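You operate a simulated robot arm through the tools that you are given. There is no shell and no other tool.

You are at the controls of a simulated robot arm. One attempt, no reset.

Task
Set the width stop to the card, clamp it and stand the blue bearing box between the stops.
Fine: free the green clamp lever first; the box goes lengthways.

Only the result counts: the job must be done as asked and must still hold three seconds after the hand-in. Knocking over, shifting, dropping, spilling or breaking anything else fails it.

Robot
A 7-joint arm with a two-finger parallel gripper, fixed in place. Base frame: the origin is on the floor under the middle of its stand, x ahead of it, y to its left, z up. Readings come in cm, rad, newtons and seconds.
With the tool pointing down near the work surface it reaches from about 34 to 76 cm from the base axis. Its first joint turns from -2.007 to 2.007 rad. Payload 3.91 kg.
The tool frame sits at the grasp point between the pads (the TCP): z along the fingers, y along the line on which they close. The tips reach 3 cm beyond it. The gripper opens to 11 cm. The fingers are 2 cm wide and 1 cm thick; the gripper's body (4.8 by 11.2 cm) begins 5.5 cm behind the TCP.
Orientation is that of the tool frame in the base frame, as a unit quaternion [x, y, z, w]. With the fingers straight down and closing along the base's y, the tool's x points along the base's -x, its y along +y and its z along -z.

Tools
- The arm moves only by the tool apply_moves. Its argument "motion" is a list of rows, each an object of numbers (a shift or turn left out is 0, a gripper value left out holds the last): "ax", "ay", "az": the turn, a rotation vector about the base's x, y, z in units of 45 degrees (1.0 is 45 degrees); "tx", "ty", "tz": the shift along the base's x, y, z in units of 500 mm (1.0 is 500 mm); "jaw": the opening, from 0 (shut) to 1 (fully open). In form: [{"ax": .., "ay": .., "az": .., "tx": .., "ty": .., "tz": .., "jaw": ..}, ...]. A call has 1 to 20 rows; each row is the pose to reach, as a shift and turn from the pose commanded when the call began. A call with a number of a shift or a turn outside -1 to 1 is refused whole. Each row takes 0.2 s and may step no farther than 5 cm and 0.15 rad from the row before; otherwise, or with a gripper value out of range, the whole call is refused. Where a pose cannot be reached the arm comes as near as it can. A force on the tool above 50 N (or 10 N above the force at the start of the call, whichever is more), or a blocked arm, ends the call early, and 0.2 s more pass. The fingers move at their own pace (about 10.8 cm/s each) and stop on an object; they squeeze with about 25 N. The grip force told is the motor's: it shows also when the fingers shut on nothing. Time passes only in rows, and 0.2 s behind the last, so rows that repeat a pose let the fingers close. The reply holds the time, the measured pose of the TCP, the force on the tool along the base axes, the opening and the grip force, in the units named above and with some noise, with the torque about the TCP (base axes, N m) and any sound that the robot's microphone picked up.
- Cameras (640 x 400 px; columns grow to the right, rows downward): "scene" is fixed at [4.84, 65.24, 136.39]; the picture's right is [-0.65, -0.76, 0.00], its down [-0.56, 0.48, -0.68] and it looks along [0.51, -0.44, -0.73] (base axes); focal length 295 px, centre (320, 200). "wrist" rides on the gripper at [7.2, 1.7, -10.3] in the tool frame; the picture's right is [-0.23, 0.97, 0.00], its down [-0.76, -0.18, -0.62] and it looks along [-0.61, -0.14, 0.78] (tool axes); focal length 222 px, centre (320, 200). There is no depth. A picture from a camera that has moved, and an enlarged one, comes with that camera's place and axes in the base frame and with its lens.
- camera(camera): a new picture of that camera. It takes no simulated time.
- raise_lower(by): slides the trunk up (or, below 0, down) by that many cm; the arm rides with it, the base frame stays. It gives what a move gives, with no picture.
- zoom(camera, box): a new picture of the part [left, top, right, bottom] of that camera's present view, enlarged. It takes no simulated time.
- job_done(): hands the job in; it is judged then, once.

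Places have to be worked out from the pictures, the camera data and where the tool is seen. Open the gripper and draw the arm clear of the work before you hand the job in, unless the task says otherwise.

The tools are called after "Request:" as a command line: name --argument value ..., lists and objects as JSON in quotes. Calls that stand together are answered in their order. apply_moves: Moves the arm, as the interface text tells. Its arguments: {"type":"object","properties":{"motion":{"type":"array","items":{"type":"object","properties":{"ax":{"type":"number"},"ay":{"type":"number"},"az":{"type":"number"},"tx":{"type":"number"},"ty":{"type":"number"},"tz":{"type":"number"},"jaw":{"type":"number"}}}}},"required":["motion"]} The other tools are called the same way: raise_lower (by) moves the trunk up or down; camera (camera) takes a picture; zoom (camera, box) takes an enlarged picture of a part of a camera's view; job_done () hands the job in.

At the start:

```text
time_s: 0.0
tool_pos: [29.8, 30.2, 110.16]
ee_rot: [0.0, 1.0, 0.0, 0.0]
ft_force: [0.1, -0.9, 0.7]
torque: [-0.03, -0.02, -0.01]
width: 11.01
grip_force: 0.0
trunk travel left (down, up): [-75.0, 24.0]
```

scene: 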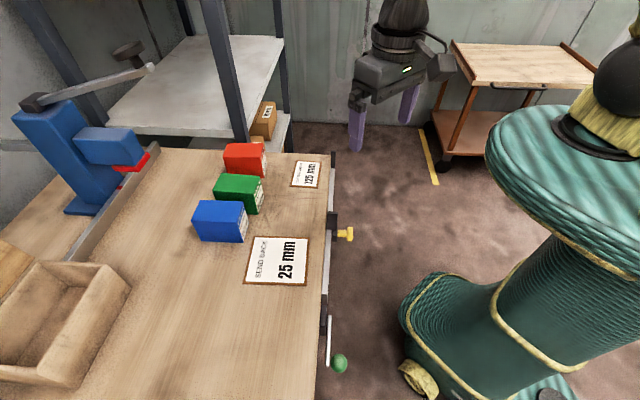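
wrist: 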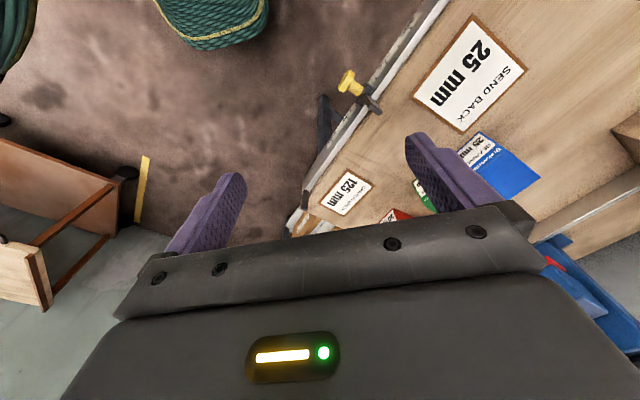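

I see a bench with three boxes, two cards (25 mm and 125 mm), and a rail with a yellow knob and a green lever. I'll zoom in for details before moving anything.

Request:
zoom --camera "scene" --box '[240, 140, 400, 240]'

Request:
zoom --camera "scene" --box '[260, 280, 420, 400]'

Request:
zoom --camera "scene" --box '[180, 200, 360, 320]'

Request:
zoom --camera "wrist" --box '[280, 0, 560, 240]'

```text
4.00 times, centred on (320, 190) of scene
camera zoom: at [4.84, 65.24, 136.39], right [-0.65, -0.76, 0.0], down [-0.56, 0.48, -0.68], along [0.51, -0.44, -0.73], focal length 1179 px, centre (320, 240)
```

zoom: 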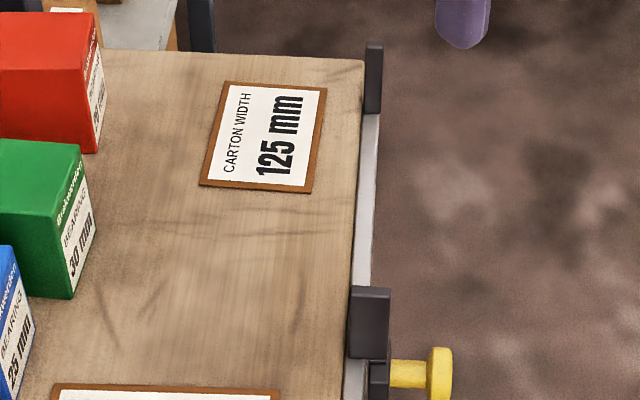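

```text
3.33 times, centred on (340, 340) of scene
camera zoom: at [4.84, 65.24, 136.39], right [-0.65, -0.76, 0.0], down [-0.56, 0.48, -0.68], along [0.51, -0.44, -0.73], focal length 982 px, centre (253, -267)
```

zoom: 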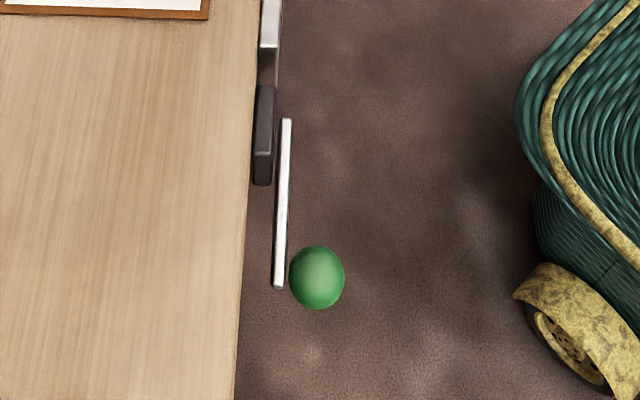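

```text
3.33 times, centred on (270, 260) of scene
camera zoom: at [4.84, 65.24, 136.39], right [-0.65, -0.76, 0.0], down [-0.56, 0.48, -0.68], along [0.51, -0.44, -0.73], focal length 982 px, centre (487, 0)
```

zoom: 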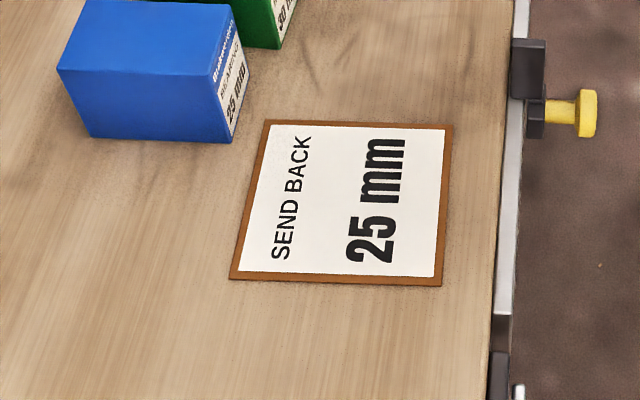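

```text
1.67 times, centred on (420, 120) of wrist
camera zoom: at [22.49, 31.89, 120.44], right [0.23, 0.97, 0.0], down [0.76, -0.18, 0.62], along [0.61, -0.14, -0.78], focal length 370 px, centre (153, 333)
```

zoom: 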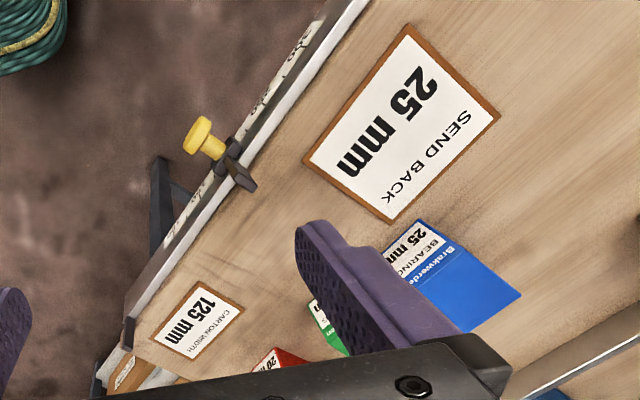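

The bench top works out to about z≈84.5, with the rail running diagonally from about (50,22) to (17,54) and the lever at its far-left end. I'll swing the wrist to look squarely at the rail and lever, staying high.

Request:
apply_moves --motion '[{"az": 0.125, "tx": -0.037, "ty": 0.02}, {"az": 0.25, "tx": -0.074, "ty": 0.04}, {"az": 0.375, "tx": -0.111, "ty": 0.06}, {"az": 0.5, "tx": -0.148, "ty": 0.08}, {"az": 0.625, "tx": -0.185, "ty": 0.1}, {"az": 0.75, "tx": -0.222, "ty": 0.12}, {"az": 0.875, "tx": -0.259, "ty": 0.14}, {"az": 1.0, "tx": -0.296, "ty": 0.156}]'

Request:
camera --camera "wrist"

Request:
camera --camera "scene"

```text
time_s: 1.8
tool_pos: [14.97, 38.02, 110.27]
ee_rot: [-0.383, 0.924, 0.001, -0.001]
ft_force: [-0.2, 0.8, 1.1]
torque: [-0.01, 0.04, 0.0]
width: 11.0
grip_force: 0.0
trunk travel left (down, up): [-75.0, 24.0]
```

```text
taken
camera wrist: at [8.62, 34.15, 120.51], right [-0.53, 0.85, 0.0], down [0.66, 0.41, 0.62], along [0.53, 0.33, -0.78], focal length 222 px, centre (320, 200)
```

wrist: 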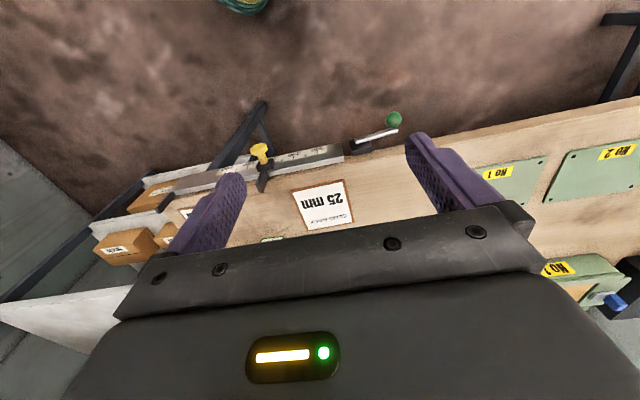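

```text
taken
```

scene: 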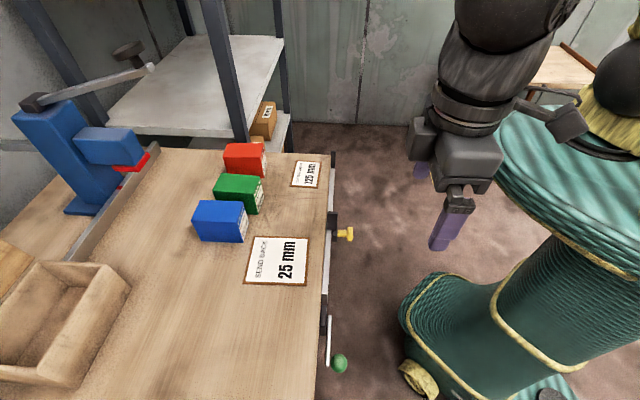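

The wrist view is upside-down, but it shows the rail with a scale, the slider, and the lever. I'll zoom in on them.

Request:
zoom --camera "wrist" --box '[160, 90, 360, 215]'

Request:
zoom --camera "wrist" --box '[320, 90, 440, 165]'

```text
3.20 times, centred on (260, 152) of wrist
camera zoom: at [8.62, 34.15, 120.51], right [-0.53, 0.85, 0.0], down [0.66, 0.41, 0.62], along [0.53, 0.33, -0.78], focal length 711 px, centre (512, 352)
```

zoom: 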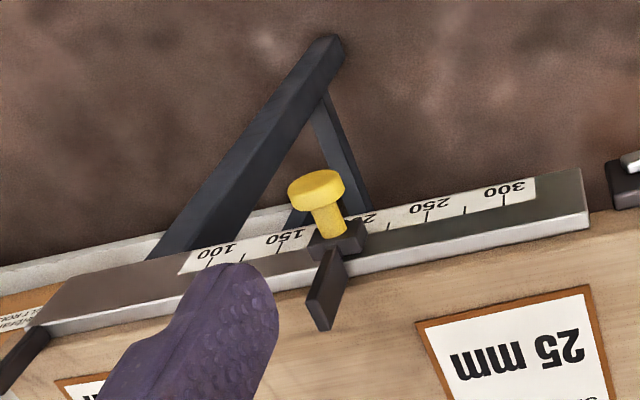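

```text
5.33 times, centred on (380, 128) of wrist
camera zoom: at [8.62, 34.15, 120.51], right [-0.53, 0.85, 0.0], down [0.66, 0.41, 0.62], along [0.53, 0.33, -0.78], focal length 1185 px, centre (0, 587)
```

zoom: 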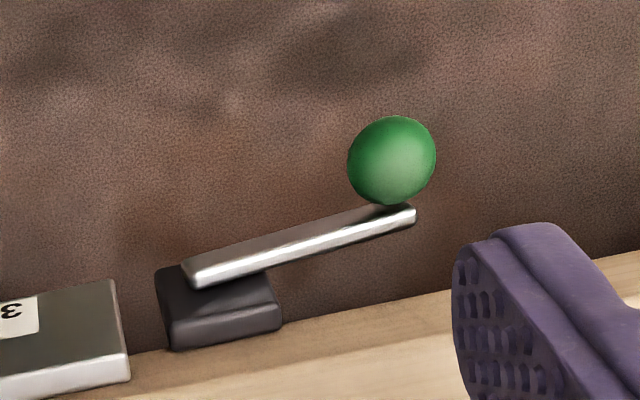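

The slider sits at about 180 on a mm scale and has to go to 125. The lever bar runs along the rail below bench height, with a green ball at about (13,53.5,78.5). I'll tilt the camera for a nearly horizontal view of the lever from the robot's side, in front of the bench.

Request:
apply_moves --motion '[{"ax": 0.06, "ay": -0.06, "tx": -0.017, "ty": 0.011, "tz": -0.044}, {"ax": 0.12, "ay": -0.12, "tx": -0.034, "ty": 0.022, "tz": -0.088}, {"ax": 0.18, "ay": -0.18, "tx": -0.051, "ty": 0.033, "tz": -0.132}, {"ax": 0.24, "ay": -0.24, "tx": -0.068, "ty": 0.044, "tz": -0.176}, {"ax": 0.3, "ay": -0.3, "tx": -0.085, "ty": 0.055, "tz": -0.22}, {"ax": 0.36, "ay": -0.36, "tx": -0.102, "ty": 0.066, "tz": -0.264}, {"ax": 0.42, "ay": -0.42, "tx": -0.119, "ty": 0.077, "tz": -0.308}, {"ax": 0.48, "ay": -0.48, "tx": -0.136, "ty": 0.088, "tz": -0.352}, {"ax": 0.54, "ay": -0.54, "tx": -0.153, "ty": 0.099, "tz": -0.396}, {"ax": 0.6, "ay": -0.6, "tx": -0.17, "ty": 0.11, "tz": -0.44}]'

Request:
camera --camera "wrist"

Request:
camera --camera "scene"

```text
time_s: 4.2
tool_pos: [10.08, 43.81, 89.03]
ee_rot: [-0.318, 0.888, 0.122, 0.309]
ft_force: [-0.6, -0.4, -0.5]
torque: [-0.02, -0.03, 0.0]
width: 10.98
grip_force: 0.1
out of reach, approached as far as the arm can: row 6
trunk travel left (down, up): [-75.0, 24.0]
stopped in row 10: the arm was blocked; the commanded pose is now the measured one
```

```text
taken
camera wrist: at [-0.24, 37.37, 92.5], right [-0.49, 0.86, 0.16], down [0.28, -0.02, 0.96], along [0.83, 0.51, -0.23], focal length 222 px, centre (320, 200)
```

wrist: 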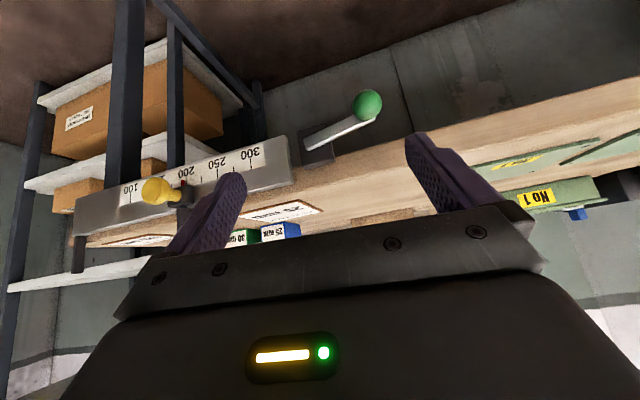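

```text
taken
```

scene: 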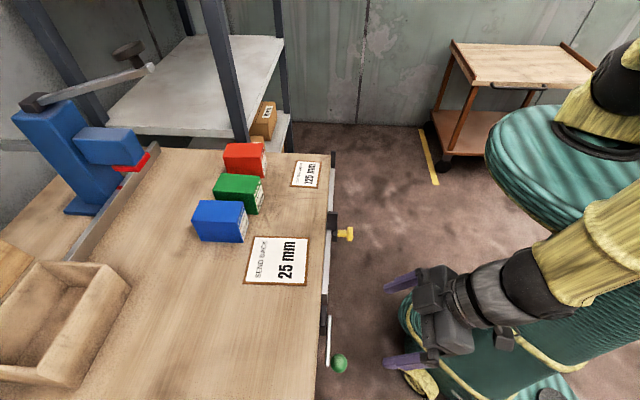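

The arm hit a reach limit but the view is good. I'll zoom in on the lever and the scale.

Request:
zoom --camera "wrist" --box '[270, 70, 420, 190]'

Request:
zoom --camera "wrist" --box '[60, 120, 310, 280]'

```text
3.33 times, centred on (345, 130) of wrist
camera zoom: at [-0.24, 37.37, 92.5], right [-0.49, 0.86, 0.16], down [0.28, -0.02, 0.96], along [0.83, 0.51, -0.23], focal length 740 px, centre (237, 433)
```

zoom: 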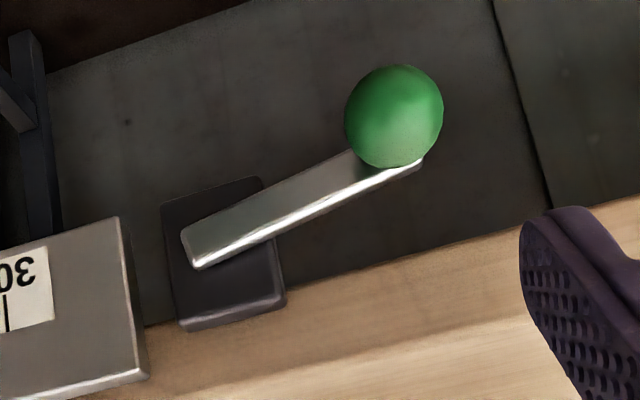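

```text
2.50 times, centred on (185, 200) of wrist
camera zoom: at [-0.24, 37.37, 92.5], right [-0.49, 0.86, 0.16], down [0.28, -0.02, 0.96], along [0.83, 0.51, -0.23], focal length 555 px, centre (658, 200)
```

zoom: 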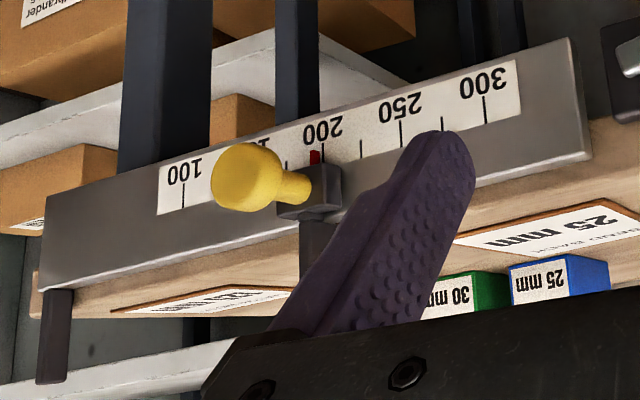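

In this view the red pointer reads about 195 on the scale, which has ticks every 25 mm. The lever turns about an axis normal to the bench front, and the ball is at about (13.3,53.2,78.7), 3 cm across. Next I'll go above the ball with the fingers straight down, jaws at about 6 cm, closing along the rail.

Request:
apply_moves --motion '[{"ax": -0.075, "ay": 0.0775, "az": 0.015, "tx": 0.0, "ty": 0.0, "tz": 0.015}, {"ax": -0.15, "ay": 0.155, "az": 0.03, "tx": 0.0, "ty": 0.01, "tz": 0.04}, {"ax": -0.225, "ay": 0.2325, "az": 0.045, "tx": 0.0, "ty": 0.03, "tz": 0.07}, {"ax": -0.3, "ay": 0.31, "az": 0.06, "tx": 0.01, "ty": 0.06, "tz": 0.1}, {"ax": -0.375, "ay": 0.3875, "az": 0.075, "tx": 0.02, "ty": 0.09, "tz": 0.12}, {"ax": -0.45, "ay": 0.465, "az": 0.09, "tx": 0.04, "ty": 0.12, "tz": 0.12, "jaw": 0.55}, {"ax": -0.525, "ay": 0.5425, "az": 0.105, "tx": 0.05, "ty": 0.15, "tz": 0.12, "jaw": 0.55}, {"ax": -0.6, "ay": 0.62, "az": 0.12, "tx": 0.06, "ty": 0.182, "tz": 0.12, "jaw": 0.55}, {"ax": -0.6, "ay": 0.62, "az": 0.12, "tx": 0.06, "ty": 0.182, "tz": 0.12, "jaw": 0.55}]'

Request:
camera --camera "wrist"

Request:
camera --camera "scene"

```text
time_s: 6.2
tool_pos: [12.9, 53.01, 95.06]
ee_rot: [-0.385, 0.923, 0.002, -0.002]
ft_force: [-0.3, 0.3, -0.2]
torque: [0.01, 0.0, 0.04]
width: 6.04
grip_force: 0.0
trunk travel left (down, up): [-75.0, 24.0]
```

```text
taken
camera wrist: at [6.61, 49.12, 105.32], right [-0.53, 0.85, 0.0], down [0.66, 0.42, 0.62], along [0.53, 0.33, -0.78], focal length 222 px, centre (320, 200)
```

wrist: 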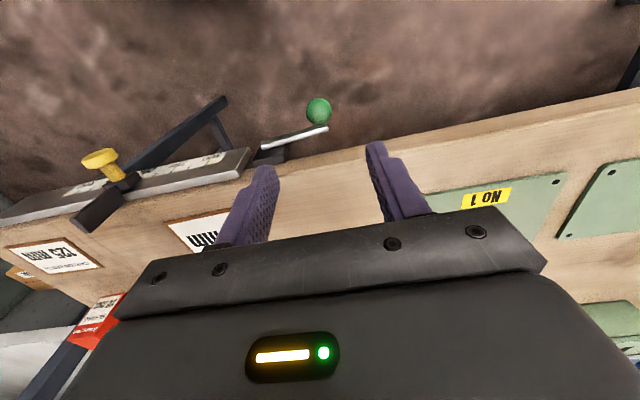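

```text
taken
```

scene: 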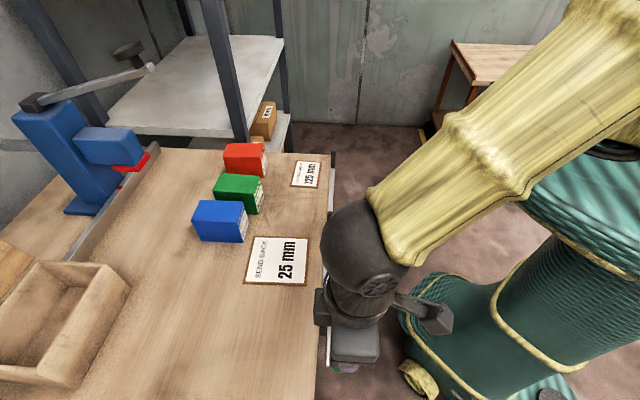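

The ball shows at column 319, so it is aligned in the closing direction, about 0.6 cm further out than the TCP. I'll correct for that and descend with the fingers straddling the ball.

Request:
apply_moves --motion '[{"tx": 0.008, "ty": 0.004, "tz": -0.05, "jaw": 0.55}, {"tx": 0.008, "ty": 0.004, "tz": -0.1, "jaw": 0.55}, {"tx": 0.008, "ty": 0.004, "tz": -0.15, "jaw": 0.55}, {"tx": 0.008, "ty": 0.004, "tz": -0.2, "jaw": 0.55}, {"tx": 0.008, "ty": 0.004, "tz": -0.25, "jaw": 0.55}, {"tx": 0.008, "ty": 0.004, "tz": -0.28, "jaw": 0.55}, {"tx": 0.008, "ty": 0.004, "tz": -0.307, "jaw": 0.55}]'

Request:
camera --camera "wrist"

Request:
camera --camera "scene"

```text
time_s: 7.8
tool_pos: [13.39, 53.39, 79.67]
ee_rot: [-0.384, 0.923, 0.001, -0.002]
ft_force: [0.0, 0.4, -0.7]
torque: [0.0, -0.02, 0.06]
width: 6.08
grip_force: 0.1
trunk travel left (down, up): [-75.0, 24.0]
```

```text
taken
camera wrist: at [7.08, 49.37, 89.95], right [-0.53, 0.85, 0.0], down [0.66, 0.41, 0.62], along [0.53, 0.33, -0.78], focal length 222 px, centre (320, 200)
```

wrist: 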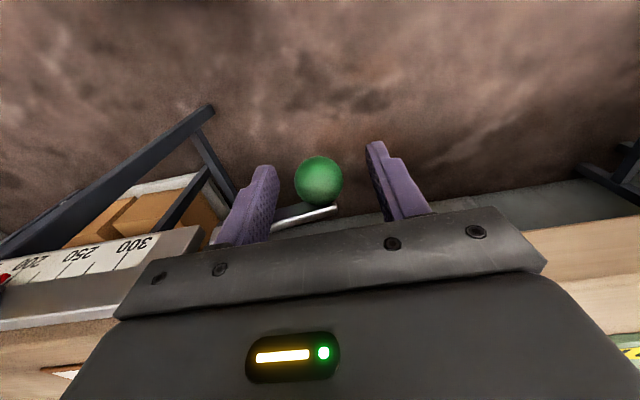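

```text
taken
```

scene: 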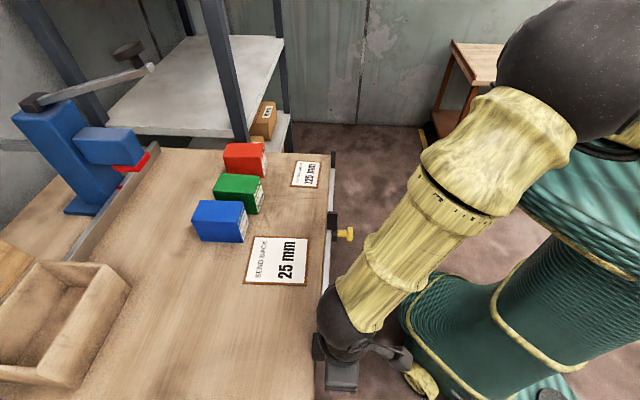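

The ball is centred between the fingers, about 1 cm below the TCP. I'll close on it.

Request:
apply_moves --motion '[{"jaw": 0.0}, {"jaw": 0.0}, {"jaw": 0.0}]'

Request:
zoom --camera "wrist" --box '[200, 120, 440, 270]'

```text
time_s: 8.6
tool_pos: [13.4, 53.27, 79.66]
ee_rot: [-0.384, 0.923, 0.001, -0.002]
ft_force: [3.2, -3.3, -0.6]
torque: [0.08, -0.08, -0.01]
width: 2.9
grip_force: 45.4
trunk travel left (down, up): [-75.0, 24.0]
```

```text
2.67 times, centred on (320, 195) of wrist
camera zoom: at [7.11, 49.3, 89.96], right [-0.53, 0.85, 0.0], down [0.66, 0.41, 0.62], along [0.53, 0.33, -0.78], focal length 592 px, centre (320, 213)
```

zoom: 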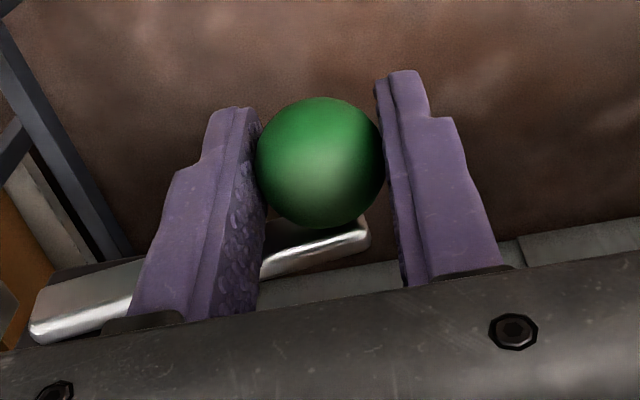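

The ball is gripped at width 2.9 with low side force. I'll test gently by lifting it up to 1 cm and watching the force.

Request:
apply_moves --motion '[{"tz": 0.005, "jaw": 0.0}, {"tz": 0.01, "jaw": 0.0}, {"tz": 0.015, "jaw": 0.0}, {"tz": 0.02, "jaw": 0.0}]'

Request:
zoom --camera "wrist" --box '[200, 120, 440, 270]'

```text
time_s: 9.6
tool_pos: [13.34, 53.18, 80.47]
ee_rot: [-0.384, 0.923, 0.0, -0.004]
ft_force: [0.9, -1.8, -30.0]
torque: [-0.09, 0.04, 0.04]
width: 2.9
grip_force: 45.2
trunk travel left (down, up): [-75.0, 24.0]
```

```text
2.67 times, centred on (320, 195) of wrist
camera zoom: at [7.07, 49.3, 90.74], right [-0.53, 0.85, 0.0], down [0.67, 0.42, 0.62], along [0.52, 0.33, -0.79], focal length 592 px, centre (320, 213)
```

zoom: 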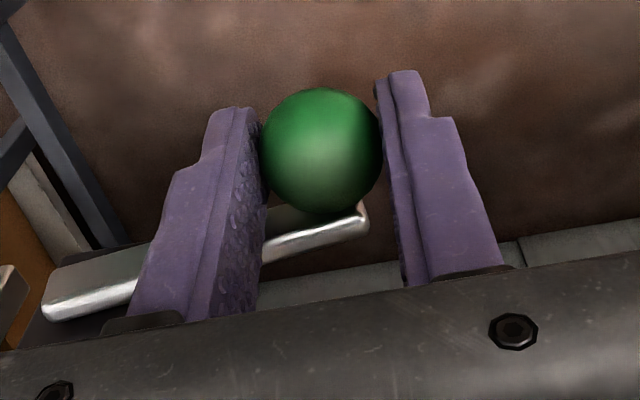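

Lifting met 30 N of resistance and the ball slipped slightly in the fingers, so up looks blocked. I'll go back and test down gently.

Request:
apply_moves --motion '[{"tz": -0.01, "jaw": 0.0}, {"tz": -0.02, "jaw": 0.0}, {"tz": -0.026, "jaw": 0.0}, {"tz": -0.032, "jaw": 0.0}, {"tz": -0.038, "jaw": 0.0}]'

Request:
zoom --camera "wrist" --box '[200, 120, 440, 270]'

```text
time_s: 10.8
tool_pos: [13.5, 53.0, 79.06]
ee_rot: [-0.385, 0.923, 0.003, 0.0]
ft_force: [10.0, -17.1, 27.5]
torque: [-1.43, -0.04, 0.26]
width: 2.89
grip_force: 44.8
trunk travel left (down, up): [-75.0, 24.0]
```

```text
2.67 times, centred on (320, 195) of wrist
camera zoom: at [7.24, 49.01, 89.33], right [-0.53, 0.85, 0.01], down [0.66, 0.41, 0.62], along [0.53, 0.34, -0.78], focal length 592 px, centre (320, 213)
```

zoom: 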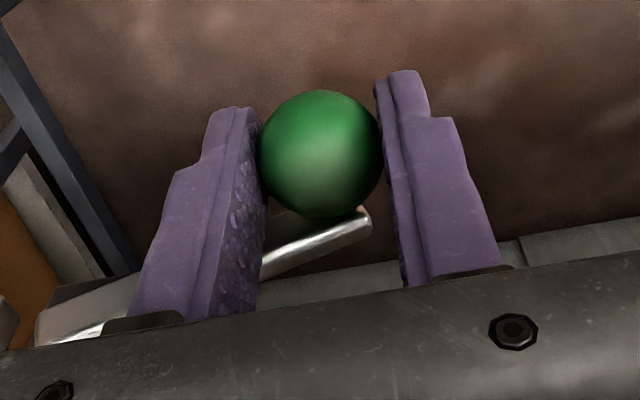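

Pushing down moved the ball about 1 cm against friction, while up did not, so the lever frees downward. With the tool vertical, the gripper body would meet the rail lower down. I'll release, tilt the tool about 35° so the body stays clear of the bench front, and regrip.

Request:
apply_moves --motion '[{"jaw": 0.5}, {"jaw": 0.5, "tz": 0.012}, {"ax": 0.09, "ay": -0.09, "tx": -0.004, "ty": -0.004, "tz": 0.014, "jaw": 0.5}, {"ax": 0.18, "ay": -0.18, "tx": -0.007, "ty": -0.007, "tz": 0.012, "jaw": 0.5}, {"ax": 0.28, "ay": -0.28, "tx": -0.01, "ty": -0.01, "tz": 0.01, "jaw": 0.5}, {"ax": 0.37, "ay": -0.37, "tx": -0.013, "ty": -0.013, "tz": 0.008, "jaw": 0.5}, {"ax": 0.46, "ay": -0.46, "tx": -0.015, "ty": -0.015, "tz": 0.006, "jaw": 0.5}, {"ax": 0.55, "ay": -0.55, "tx": -0.0166, "ty": -0.0172, "tz": 0.0054, "jaw": 0.5}]'

Request:
camera --camera "wrist"

Request:
zoom --camera "wrist" --box '[200, 120, 440, 270]'

```text
time_s: 12.6
tool_pos: [14.56, 52.26, 79.5]
ee_rot: [-0.338, 0.893, 0.114, 0.274]
ft_force: [-34.5, -14.8, -12.0]
torque: [0.0, 0.74, -0.85]
width: 5.89
grip_force: 3.9
trunk travel left (down, up): [-75.0, 24.0]
```

```text
taken
camera wrist: at [4.65, 45.55, 83.84], right [-0.51, 0.85, 0.15], down [0.33, 0.04, 0.94], along [0.79, 0.53, -0.3], focal length 222 px, centre (320, 200)
```

wrist: 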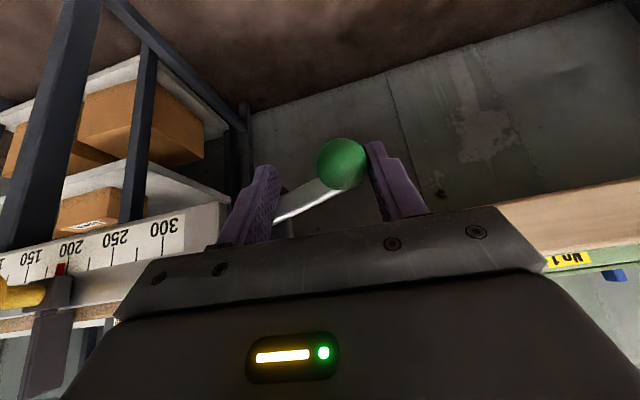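

```text
2.67 times, centred on (320, 195) of wrist
camera zoom: at [4.65, 45.55, 83.84], right [-0.51, 0.85, 0.15], down [0.33, 0.04, 0.94], along [0.79, 0.53, -0.3], focal length 592 px, centre (320, 213)
```

zoom: 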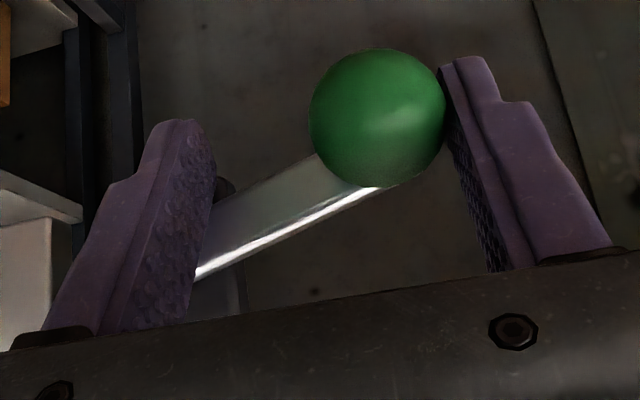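

The tool ended about 1.9 cm off the commanded spot, with contact forces on the ball and bar. I'll hold briefly to see whether the arm is just lagging.

Request:
apply_moves --motion '[{"jaw": 0.5}, {"jaw": 0.5}]'

Request:
camera --camera "scene"

Request:
camera --camera "wrist"

```text
time_s: 13.2
tool_pos: [14.67, 52.25, 79.47]
ee_rot: [-0.34, 0.892, 0.114, 0.275]
ft_force: [-35.4, -13.7, -12.5]
torque: [0.08, 0.71, -0.88]
width: 5.98
grip_force: 5.2
trunk travel left (down, up): [-75.0, 24.0]
```

```text
taken
```

scene: 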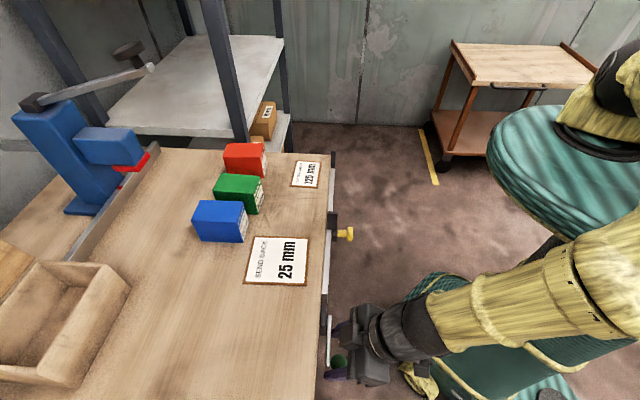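

```text
taken
camera wrist: at [4.78, 45.52, 83.74], right [-0.51, 0.85, 0.15], down [0.33, 0.04, 0.94], along [0.79, 0.53, -0.3], focal length 222 px, centre (320, 200)
```

wrist: 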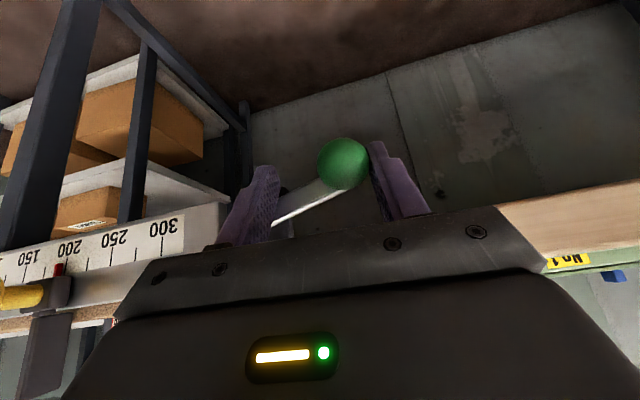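

The offset is steady, so the forearm is probably bearing on the robot's own trunk when tilted outward here. I'll undo the tilt along the same path, then rise clear above the ball.

Request:
apply_moves --motion '[{"ax": -0.09, "ay": 0.09, "tx": 0.0016, "ty": 0.002, "tz": 0.002, "jaw": 0.5}, {"ax": -0.18, "ay": 0.18, "tx": 0.0036, "ty": 0.004, "tz": 0.004, "jaw": 0.5}, {"ax": -0.27, "ay": 0.27, "tx": 0.0066, "ty": 0.007, "tz": 0.006, "jaw": 0.5}, {"ax": -0.37, "ay": 0.37, "tx": 0.0096, "ty": 0.01, "tz": 0.008, "jaw": 0.5}, {"ax": -0.46, "ay": 0.46, "tx": 0.0126, "ty": 0.013, "tz": 0.009, "jaw": 0.5}, {"ax": -0.55, "ay": 0.55, "tx": 0.0166, "ty": 0.0172, "tz": 0.01, "jaw": 0.5}, {"ax": -0.55, "ay": 0.55, "tx": 0.0166, "ty": 0.0172, "tz": 0.05, "jaw": 0.5}, {"ax": -0.55, "ay": 0.55, "tx": 0.0166, "ty": 0.0172, "tz": 0.12, "jaw": 0.5}, {"ax": -0.55, "ay": 0.55, "tx": 0.0166, "ty": 0.0172, "tz": 0.18, "jaw": 0.3}]'

Request:
camera --camera "wrist"

Request:
zoom --camera "wrist" --box '[200, 60, 440, 210]'

```text
time_s: 15.2
tool_pos: [13.42, 53.24, 88.13]
ee_rot: [-0.384, 0.923, 0.001, -0.001]
ft_force: [1.1, -0.2, 1.0]
torque: [0.0, 0.02, -0.01]
width: 3.33
grip_force: 0.1
trunk travel left (down, up): [-75.0, 24.0]
```

```text
taken
camera wrist: at [7.15, 49.36, 98.35], right [-0.53, 0.85, 0.0], down [0.66, 0.41, 0.62], along [0.52, 0.33, -0.78], focal length 222 px, centre (320, 200)
```

wrist: 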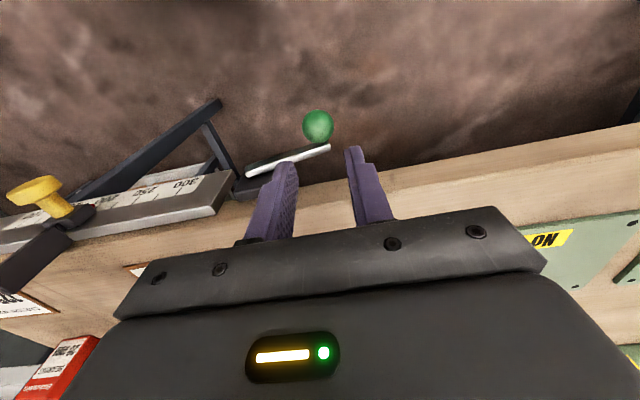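

```text
2.67 times, centred on (320, 135) of wrist
camera zoom: at [7.15, 49.36, 98.35], right [-0.53, 0.85, 0.0], down [0.66, 0.41, 0.62], along [0.52, 0.33, -0.78], focal length 592 px, centre (320, 373)
```

zoom: 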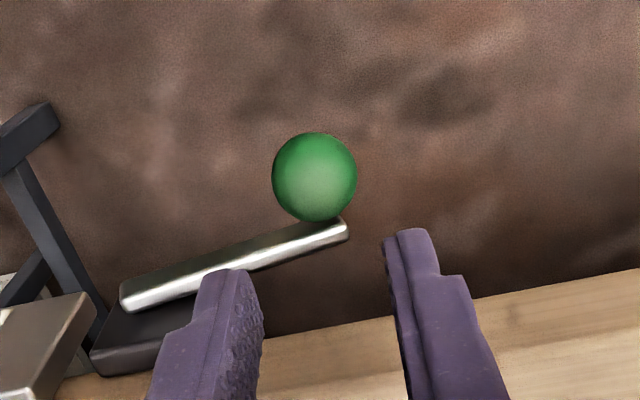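

The tool is vertical again with no load, and the lever ball sits at about (13.6,53.3,77.5), 1.2 cm lower than at the start. I'll set a 2 cm jaw gap so the ball nests between the fingertips, with a small 10° tilt, and come to just above the ball.

Request:
apply_moves --motion '[{"ax": 0.08, "ay": -0.08, "tx": -0.004, "ty": -0.004, "tz": -0.02, "jaw": 0.18}, {"ax": 0.157, "ay": -0.157, "tx": -0.0083, "ty": -0.0087, "tz": -0.06, "jaw": 0.18}, {"ax": 0.157, "ay": -0.157, "tx": -0.0083, "ty": -0.0087, "tz": -0.09, "jaw": 0.18}, {"ax": 0.157, "ay": -0.157, "tx": -0.0083, "ty": -0.0087, "tz": -0.115, "jaw": 0.18}]'

Request:
zoom --camera "wrist" --box '[200, 60, 440, 210]'

Request:
zoom --camera "scene" --box '[280, 290, 420, 400]'

```text
time_s: 16.2
tool_pos: [12.98, 52.68, 82.34]
ee_rot: [-0.382, 0.92, 0.036, 0.079]
ft_force: [0.4, -0.1, 0.4]
torque: [0.02, -0.01, -0.01]
width: 1.97
grip_force: 0.2
trunk travel left (down, up): [-75.0, 24.0]
```

```text
2.67 times, centred on (320, 135) of wrist
camera zoom: at [5.47, 47.58, 91.15], right [-0.53, 0.84, 0.04], down [0.58, 0.33, 0.74], along [0.61, 0.42, -0.67], focal length 592 px, centre (320, 373)
```

zoom: 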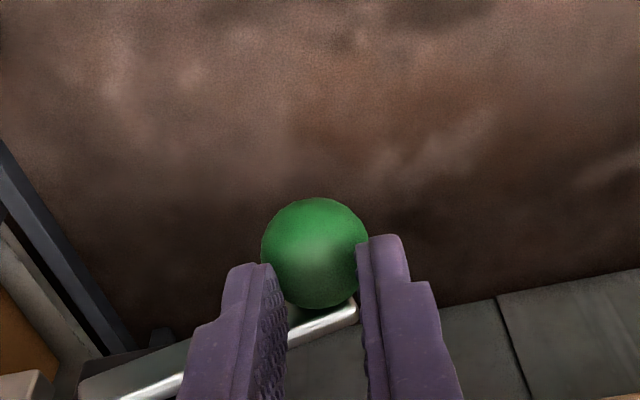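

```text
3.64 times, centred on (350, 345) of scene
camera zoom: at [4.84, 65.24, 136.39], right [-0.65, -0.76, 0.0], down [-0.56, 0.48, -0.68], along [0.51, -0.44, -0.73], focal length 1072 px, centre (211, -327)
```

zoom: 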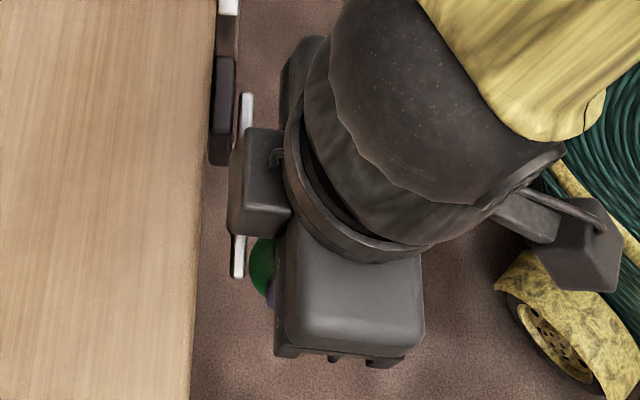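

The ball is nested just under the fingertips. I'll push it down along its arc, from about −22° toward −45°, in small steps while watching the force.

Request:
apply_moves --motion '[{"tx": 0.005, "ty": 0.0008, "tz": -0.008, "jaw": 0.18}, {"tx": 0.005, "ty": 0.0008, "tz": -0.016, "jaw": 0.18}, {"tx": 0.0075, "ty": -0.002, "tz": -0.025, "jaw": 0.18}, {"tx": 0.0104, "ty": -0.0044, "tz": -0.0344, "jaw": 0.18}, {"tx": 0.014, "ty": -0.0075, "tz": -0.042, "jaw": 0.18}, {"tx": 0.0173, "ty": -0.0109, "tz": -0.0486, "jaw": 0.18}, {"tx": 0.0213, "ty": -0.0147, "tz": -0.055, "jaw": 0.18}, {"tx": 0.0254, "ty": -0.0186, "tz": -0.0614, "jaw": 0.18}]'

Request:
zoom --camera "wrist" --box '[200, 60, 440, 210]'

```text
time_s: 18.0
tool_pos: [14.18, 51.88, 79.19]
ee_rot: [-0.383, 0.92, 0.035, 0.079]
ft_force: [0.6, 0.2, 0.4]
torque: [-0.01, 0.01, 0.02]
width: 2.0
grip_force: 0.5
trunk travel left (down, up): [-75.0, 24.0]
```

```text
2.67 times, centred on (320, 135) of wrist
camera zoom: at [6.72, 46.68, 88.02], right [-0.53, 0.84, 0.04], down [0.58, 0.33, 0.74], along [0.61, 0.42, -0.67], focal length 592 px, centre (320, 373)
```

zoom: 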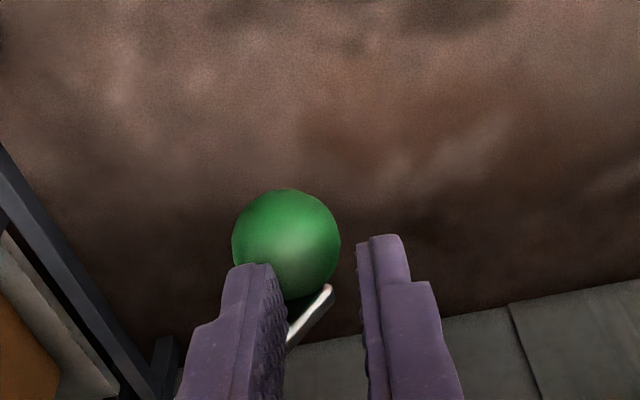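

The force dropped to zero and the ball has run ahead of the fingers to about −60°, so the lever has let go. I'll lift clear and look at where it rests.

Request:
apply_moves --motion '[{"tz": 0.03, "jaw": 0.18}, {"tz": 0.08, "tx": -0.01, "ty": -0.01, "jaw": 0.18}, {"tz": 0.15, "tx": -0.02, "ty": -0.02, "jaw": 0.18}, {"tz": 0.22, "tx": -0.03, "ty": -0.03, "jaw": 0.18}]'

Request:
camera --camera "wrist"

Request:
zoom --camera "wrist" --box '[160, 60, 400, 210]'

```text
time_s: 19.0
tool_pos: [12.8, 50.52, 90.34]
ee_rot: [-0.382, 0.92, 0.034, 0.079]
ft_force: [0.4, -1.6, 0.2]
torque: [-0.01, 0.01, -0.01]
width: 2.0
grip_force: 0.1
trunk travel left (down, up): [-75.0, 24.0]
```

```text
taken
camera wrist: at [5.28, 45.31, 99.13], right [-0.53, 0.84, 0.04], down [0.58, 0.33, 0.74], along [0.61, 0.42, -0.67], focal length 222 px, centre (320, 200)
```

wrist: 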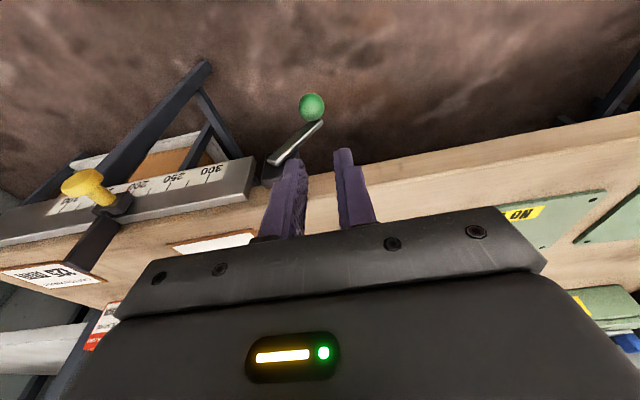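

```text
2.67 times, centred on (280, 135) of wrist
camera zoom: at [5.28, 45.31, 99.13], right [-0.53, 0.84, 0.04], down [0.58, 0.33, 0.74], along [0.61, 0.42, -0.67], focal length 592 px, centre (427, 373)
```

zoom: 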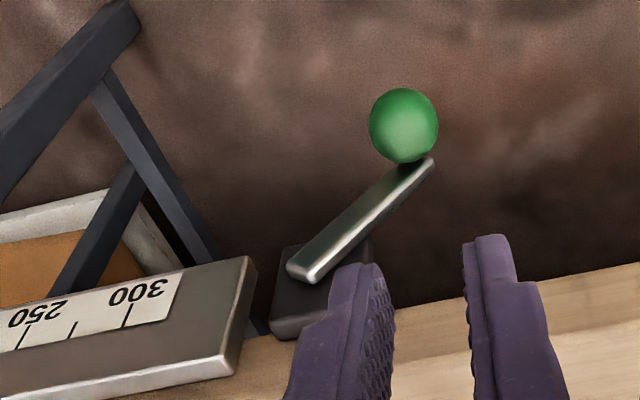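

The lever now rests at roughly −55°, with the ball at about (15.4,51.8,73.5), clearly swung out of its clamped position. I'll go to the yellow slider knob, estimated at (30.4,34.1,82), to test whether the stop slides.

Request:
apply_moves --motion '[{"tx": 0.03, "ty": -0.028, "tz": 0.01, "jaw": 0.3}, {"ax": -0.04, "ay": 0.04, "tx": 0.08, "ty": -0.074, "tz": 0.03, "jaw": 0.5}, {"ax": -0.08, "ay": 0.08, "tx": 0.13, "ty": -0.12, "tz": 0.035, "jaw": 0.55}, {"ax": -0.12, "ay": 0.12, "tx": 0.18, "ty": -0.166, "tz": 0.035, "jaw": 0.55}, {"ax": -0.157, "ay": 0.157, "tx": 0.23, "ty": -0.212, "tz": 0.035, "jaw": 0.55}, {"ax": -0.157, "ay": 0.157, "tx": 0.28, "ty": -0.258, "tz": 0.035, "jaw": 0.55}, {"ax": -0.157, "ay": 0.157, "tx": 0.33, "ty": -0.304, "tz": 0.035, "jaw": 0.55}, {"ax": -0.157, "ay": 0.157, "tx": 0.351, "ty": -0.323, "tz": 0.035, "jaw": 0.55}]'

Request:
camera --camera "wrist"

Request:
zoom --camera "wrist" --box '[200, 60, 440, 210]'

Request:
camera --camera "scene"

```text
time_s: 20.8
tool_pos: [30.34, 33.98, 91.88]
ee_rot: [-0.386, 0.923, 0.002, -0.001]
ft_force: [0.5, 0.6, -0.9]
torque: [-0.01, 0.02, -0.01]
width: 6.06
grip_force: 0.1
trunk travel left (down, up): [-75.0, 24.0]
```

```text
taken
camera wrist: at [24.11, 30.05, 102.11], right [-0.53, 0.85, 0.0], down [0.66, 0.42, 0.62], along [0.52, 0.33, -0.78], focal length 222 px, centre (320, 200)
```

wrist: 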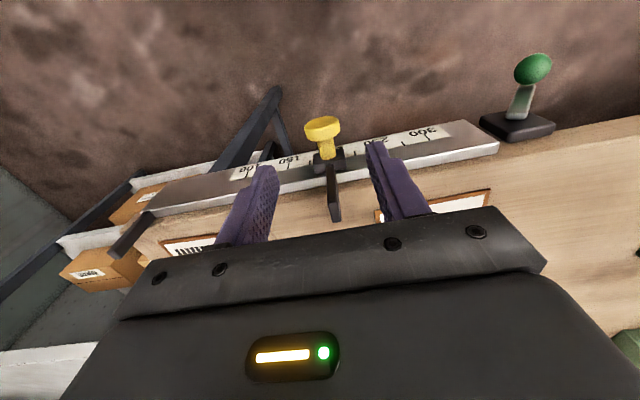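

```text
2.67 times, centred on (320, 135) of wrist
camera zoom: at [24.11, 30.05, 102.11], right [-0.53, 0.85, 0.0], down [0.66, 0.42, 0.62], along [0.52, 0.33, -0.78], focal length 592 px, centre (320, 373)
```

zoom: 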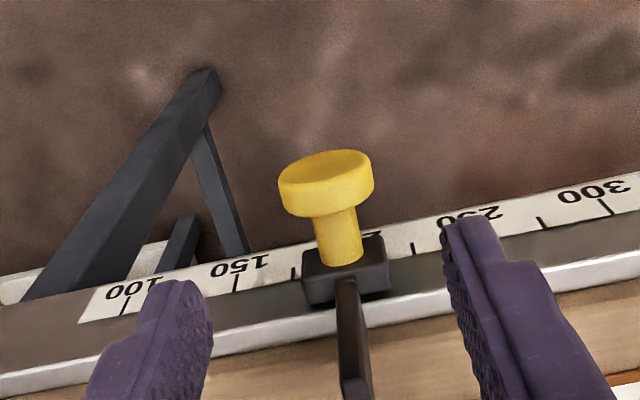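

```text
taken
```

scene: 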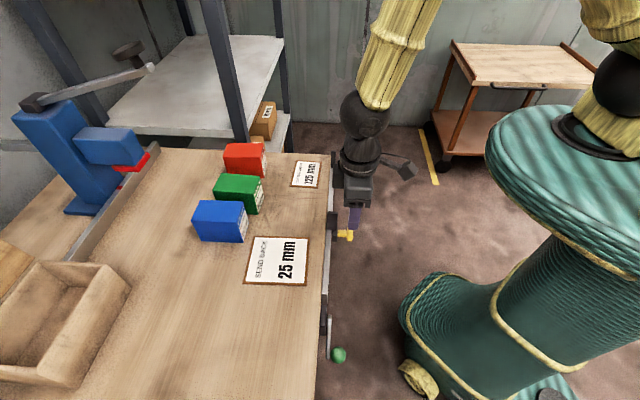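

The knob is almost directly below the tool. The scale ticks give the rail direction as about 135°, so the jaws are parallel to it, with the pointer near 195. I'll descend around the knob head.

Request:
apply_moves --motion '[{"tx": 0.0028, "ty": 0.005, "tz": -0.05, "jaw": 0.55}, {"tx": 0.0028, "ty": 0.005, "tz": -0.09, "jaw": 0.55}, {"tx": 0.0028, "ty": 0.005, "tz": -0.13, "jaw": 0.55}, {"tx": 0.0028, "ty": 0.005, "tz": -0.165, "jaw": 0.55}, {"tx": 0.0028, "ty": 0.005, "tz": -0.188, "jaw": 0.55}]'

Request:
camera --camera "wrist"

Request:
zoom --camera "wrist" --box '[200, 120, 440, 270]'

```text
time_s: 22.0
tool_pos: [30.2, 34.63, 83.54]
ee_rot: [-0.385, 0.923, 0.005, 0.006]
ft_force: [-13.2, -14.5, 36.7]
torque: [1.45, -1.55, -0.08]
width: 6.07
grip_force: 0.0
trunk travel left (down, up): [-75.0, 24.0]
stopped in row 5: the force on the tool passed its limit at 67 N (the readings are from after the stop); the commanded pose is now the measured one
```

```text
taken
camera wrist: at [23.89, 30.49, 93.69], right [-0.53, 0.85, 0.01], down [0.66, 0.41, 0.63], along [0.53, 0.34, -0.77], focal length 222 px, centre (320, 200)
```

wrist: 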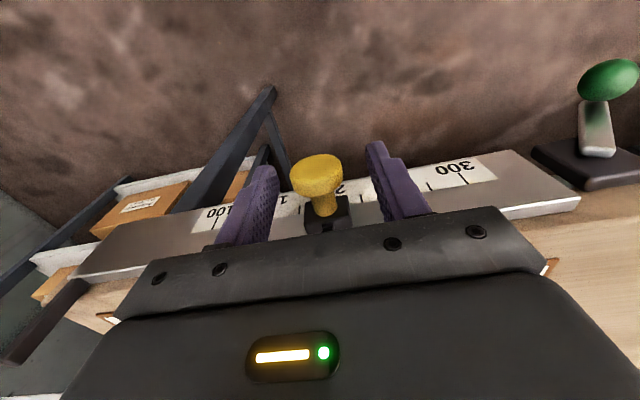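

```text
2.67 times, centred on (320, 195) of wrist
camera zoom: at [23.89, 30.49, 93.69], right [-0.53, 0.85, 0.01], down [0.66, 0.41, 0.63], along [0.53, 0.34, -0.77], focal length 592 px, centre (320, 213)
```

zoom: 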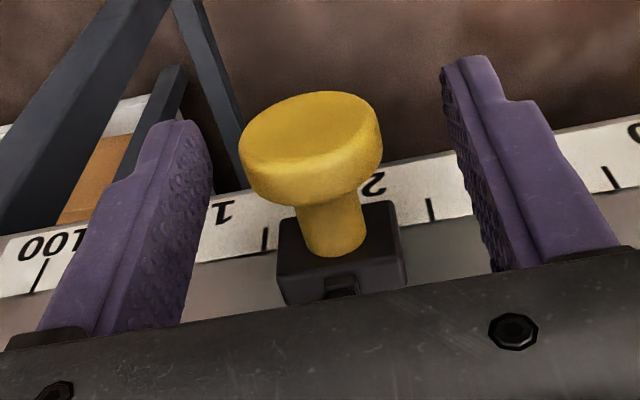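

The gripper body touched the top of the stop's upright plate. I'll back up about 1 cm and pull 0.5 cm toward the robot, so only the fingertips hold the knob head.

Request:
apply_moves --motion '[{"tx": -0.003, "ty": -0.005, "tz": 0.012, "jaw": 0.55}, {"tx": -0.005, "ty": -0.0092, "tz": 0.02, "jaw": 0.55}, {"tx": -0.005, "ty": -0.0092, "tz": 0.02, "jaw": 0.55}]'

Request:
zoom --camera "wrist" --box '[200, 120, 440, 270]'

Request:
zoom --camera "scene" --box '[270, 140, 430, 260]'

```text
time_s: 22.8
tool_pos: [30.27, 34.49, 84.14]
ee_rot: [-0.384, 0.923, 0.004, 0.004]
ft_force: [-0.4, -0.5, -0.5]
torque: [0.01, 0.02, 0.0]
width: 6.08
grip_force: 0.0
trunk travel left (down, up): [-75.0, 24.0]
```

```text
2.67 times, centred on (320, 195) of wrist
camera zoom: at [23.95, 30.32, 94.31], right [-0.53, 0.85, 0.01], down [0.66, 0.41, 0.63], along [0.53, 0.34, -0.78], focal length 592 px, centre (320, 213)
```

zoom: 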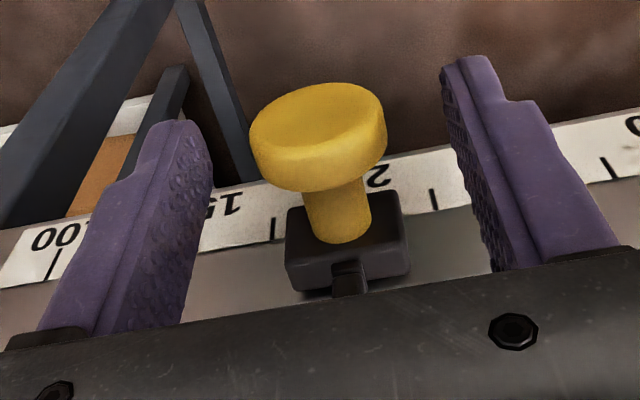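

```text
3.33 times, centred on (350, 200) of scene
camera zoom: at [4.84, 65.24, 136.39], right [-0.65, -0.76, 0.0], down [-0.56, 0.48, -0.68], along [0.51, -0.44, -0.73], focal length 982 px, centre (220, 200)
```

zoom: 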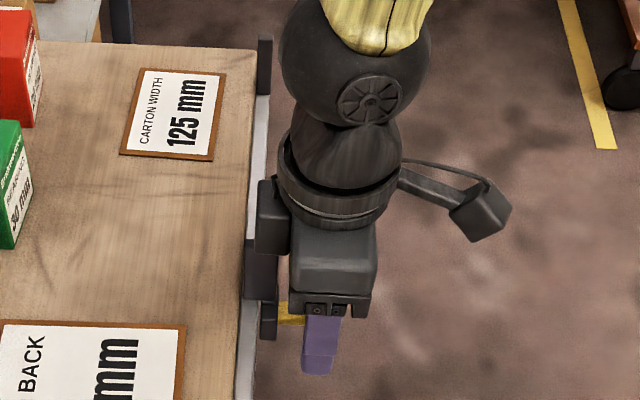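

No contact force now, and the knob head is centred about 2 cm below the TCP, within fingertip reach. I'll close on it.

Request:
apply_moves --motion '[{"jaw": 0.0}, {"jaw": 0.0}, {"jaw": 0.0}]'

Request:
zoom --camera "wrist" --box '[200, 120, 440, 270]'

```text
time_s: 23.6
tool_pos: [30.39, 34.38, 84.11]
ee_rot: [-0.384, 0.923, 0.004, 0.005]
ft_force: [0.1, -1.4, -1.1]
torque: [0.05, -0.05, 0.0]
width: 3.14
grip_force: 44.7
trunk travel left (down, up): [-75.0, 24.0]
```

```text
2.67 times, centred on (320, 195) of wrist
camera zoom: at [23.93, 30.31, 94.33], right [-0.53, 0.85, 0.01], down [0.66, 0.41, 0.63], along [0.53, 0.34, -0.78], focal length 592 px, centre (320, 213)
```

zoom: 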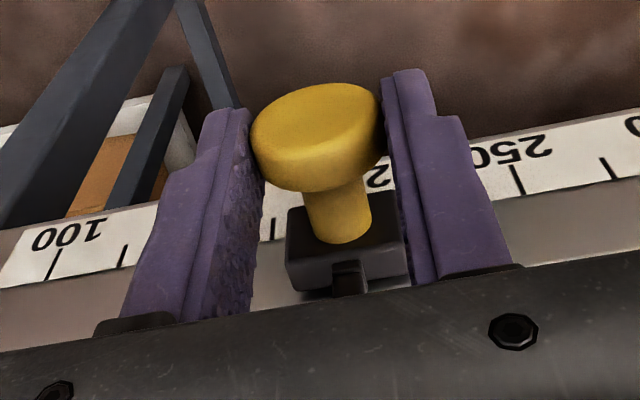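

The knob is gripped at width 3.14. I'll test-slide it 1 cm toward the fixed stop.

Request:
apply_moves --motion '[{"tx": 0.0035, "ty": -0.0035, "jaw": 0.0}, {"tx": 0.007, "ty": -0.007, "jaw": 0.0}, {"tx": 0.0105, "ty": -0.0105, "jaw": 0.0}, {"tx": 0.0141, "ty": -0.0142, "jaw": 0.0}]'

Request:
zoom --camera "wrist" --box '[200, 120, 440, 270]'

```text
time_s: 24.6
tool_pos: [31.03, 33.59, 84.22]
ee_rot: [-0.385, 0.923, 0.004, 0.005]
ft_force: [-0.6, -1.0, -2.2]
torque: [0.04, 0.1, -0.06]
width: 3.12
grip_force: 45.1
trunk travel left (down, up): [-75.0, 24.0]
```

```text
2.67 times, centred on (320, 195) of wrist
camera zoom: at [24.69, 29.56, 94.34], right [-0.53, 0.85, 0.01], down [0.66, 0.41, 0.63], along [0.53, 0.34, -0.78], focal length 592 px, centre (320, 213)
```

zoom: 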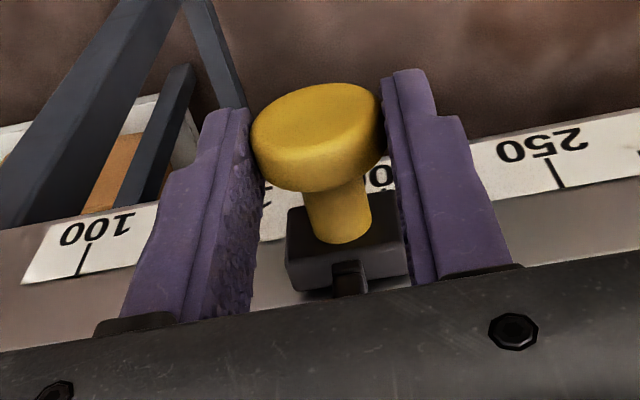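

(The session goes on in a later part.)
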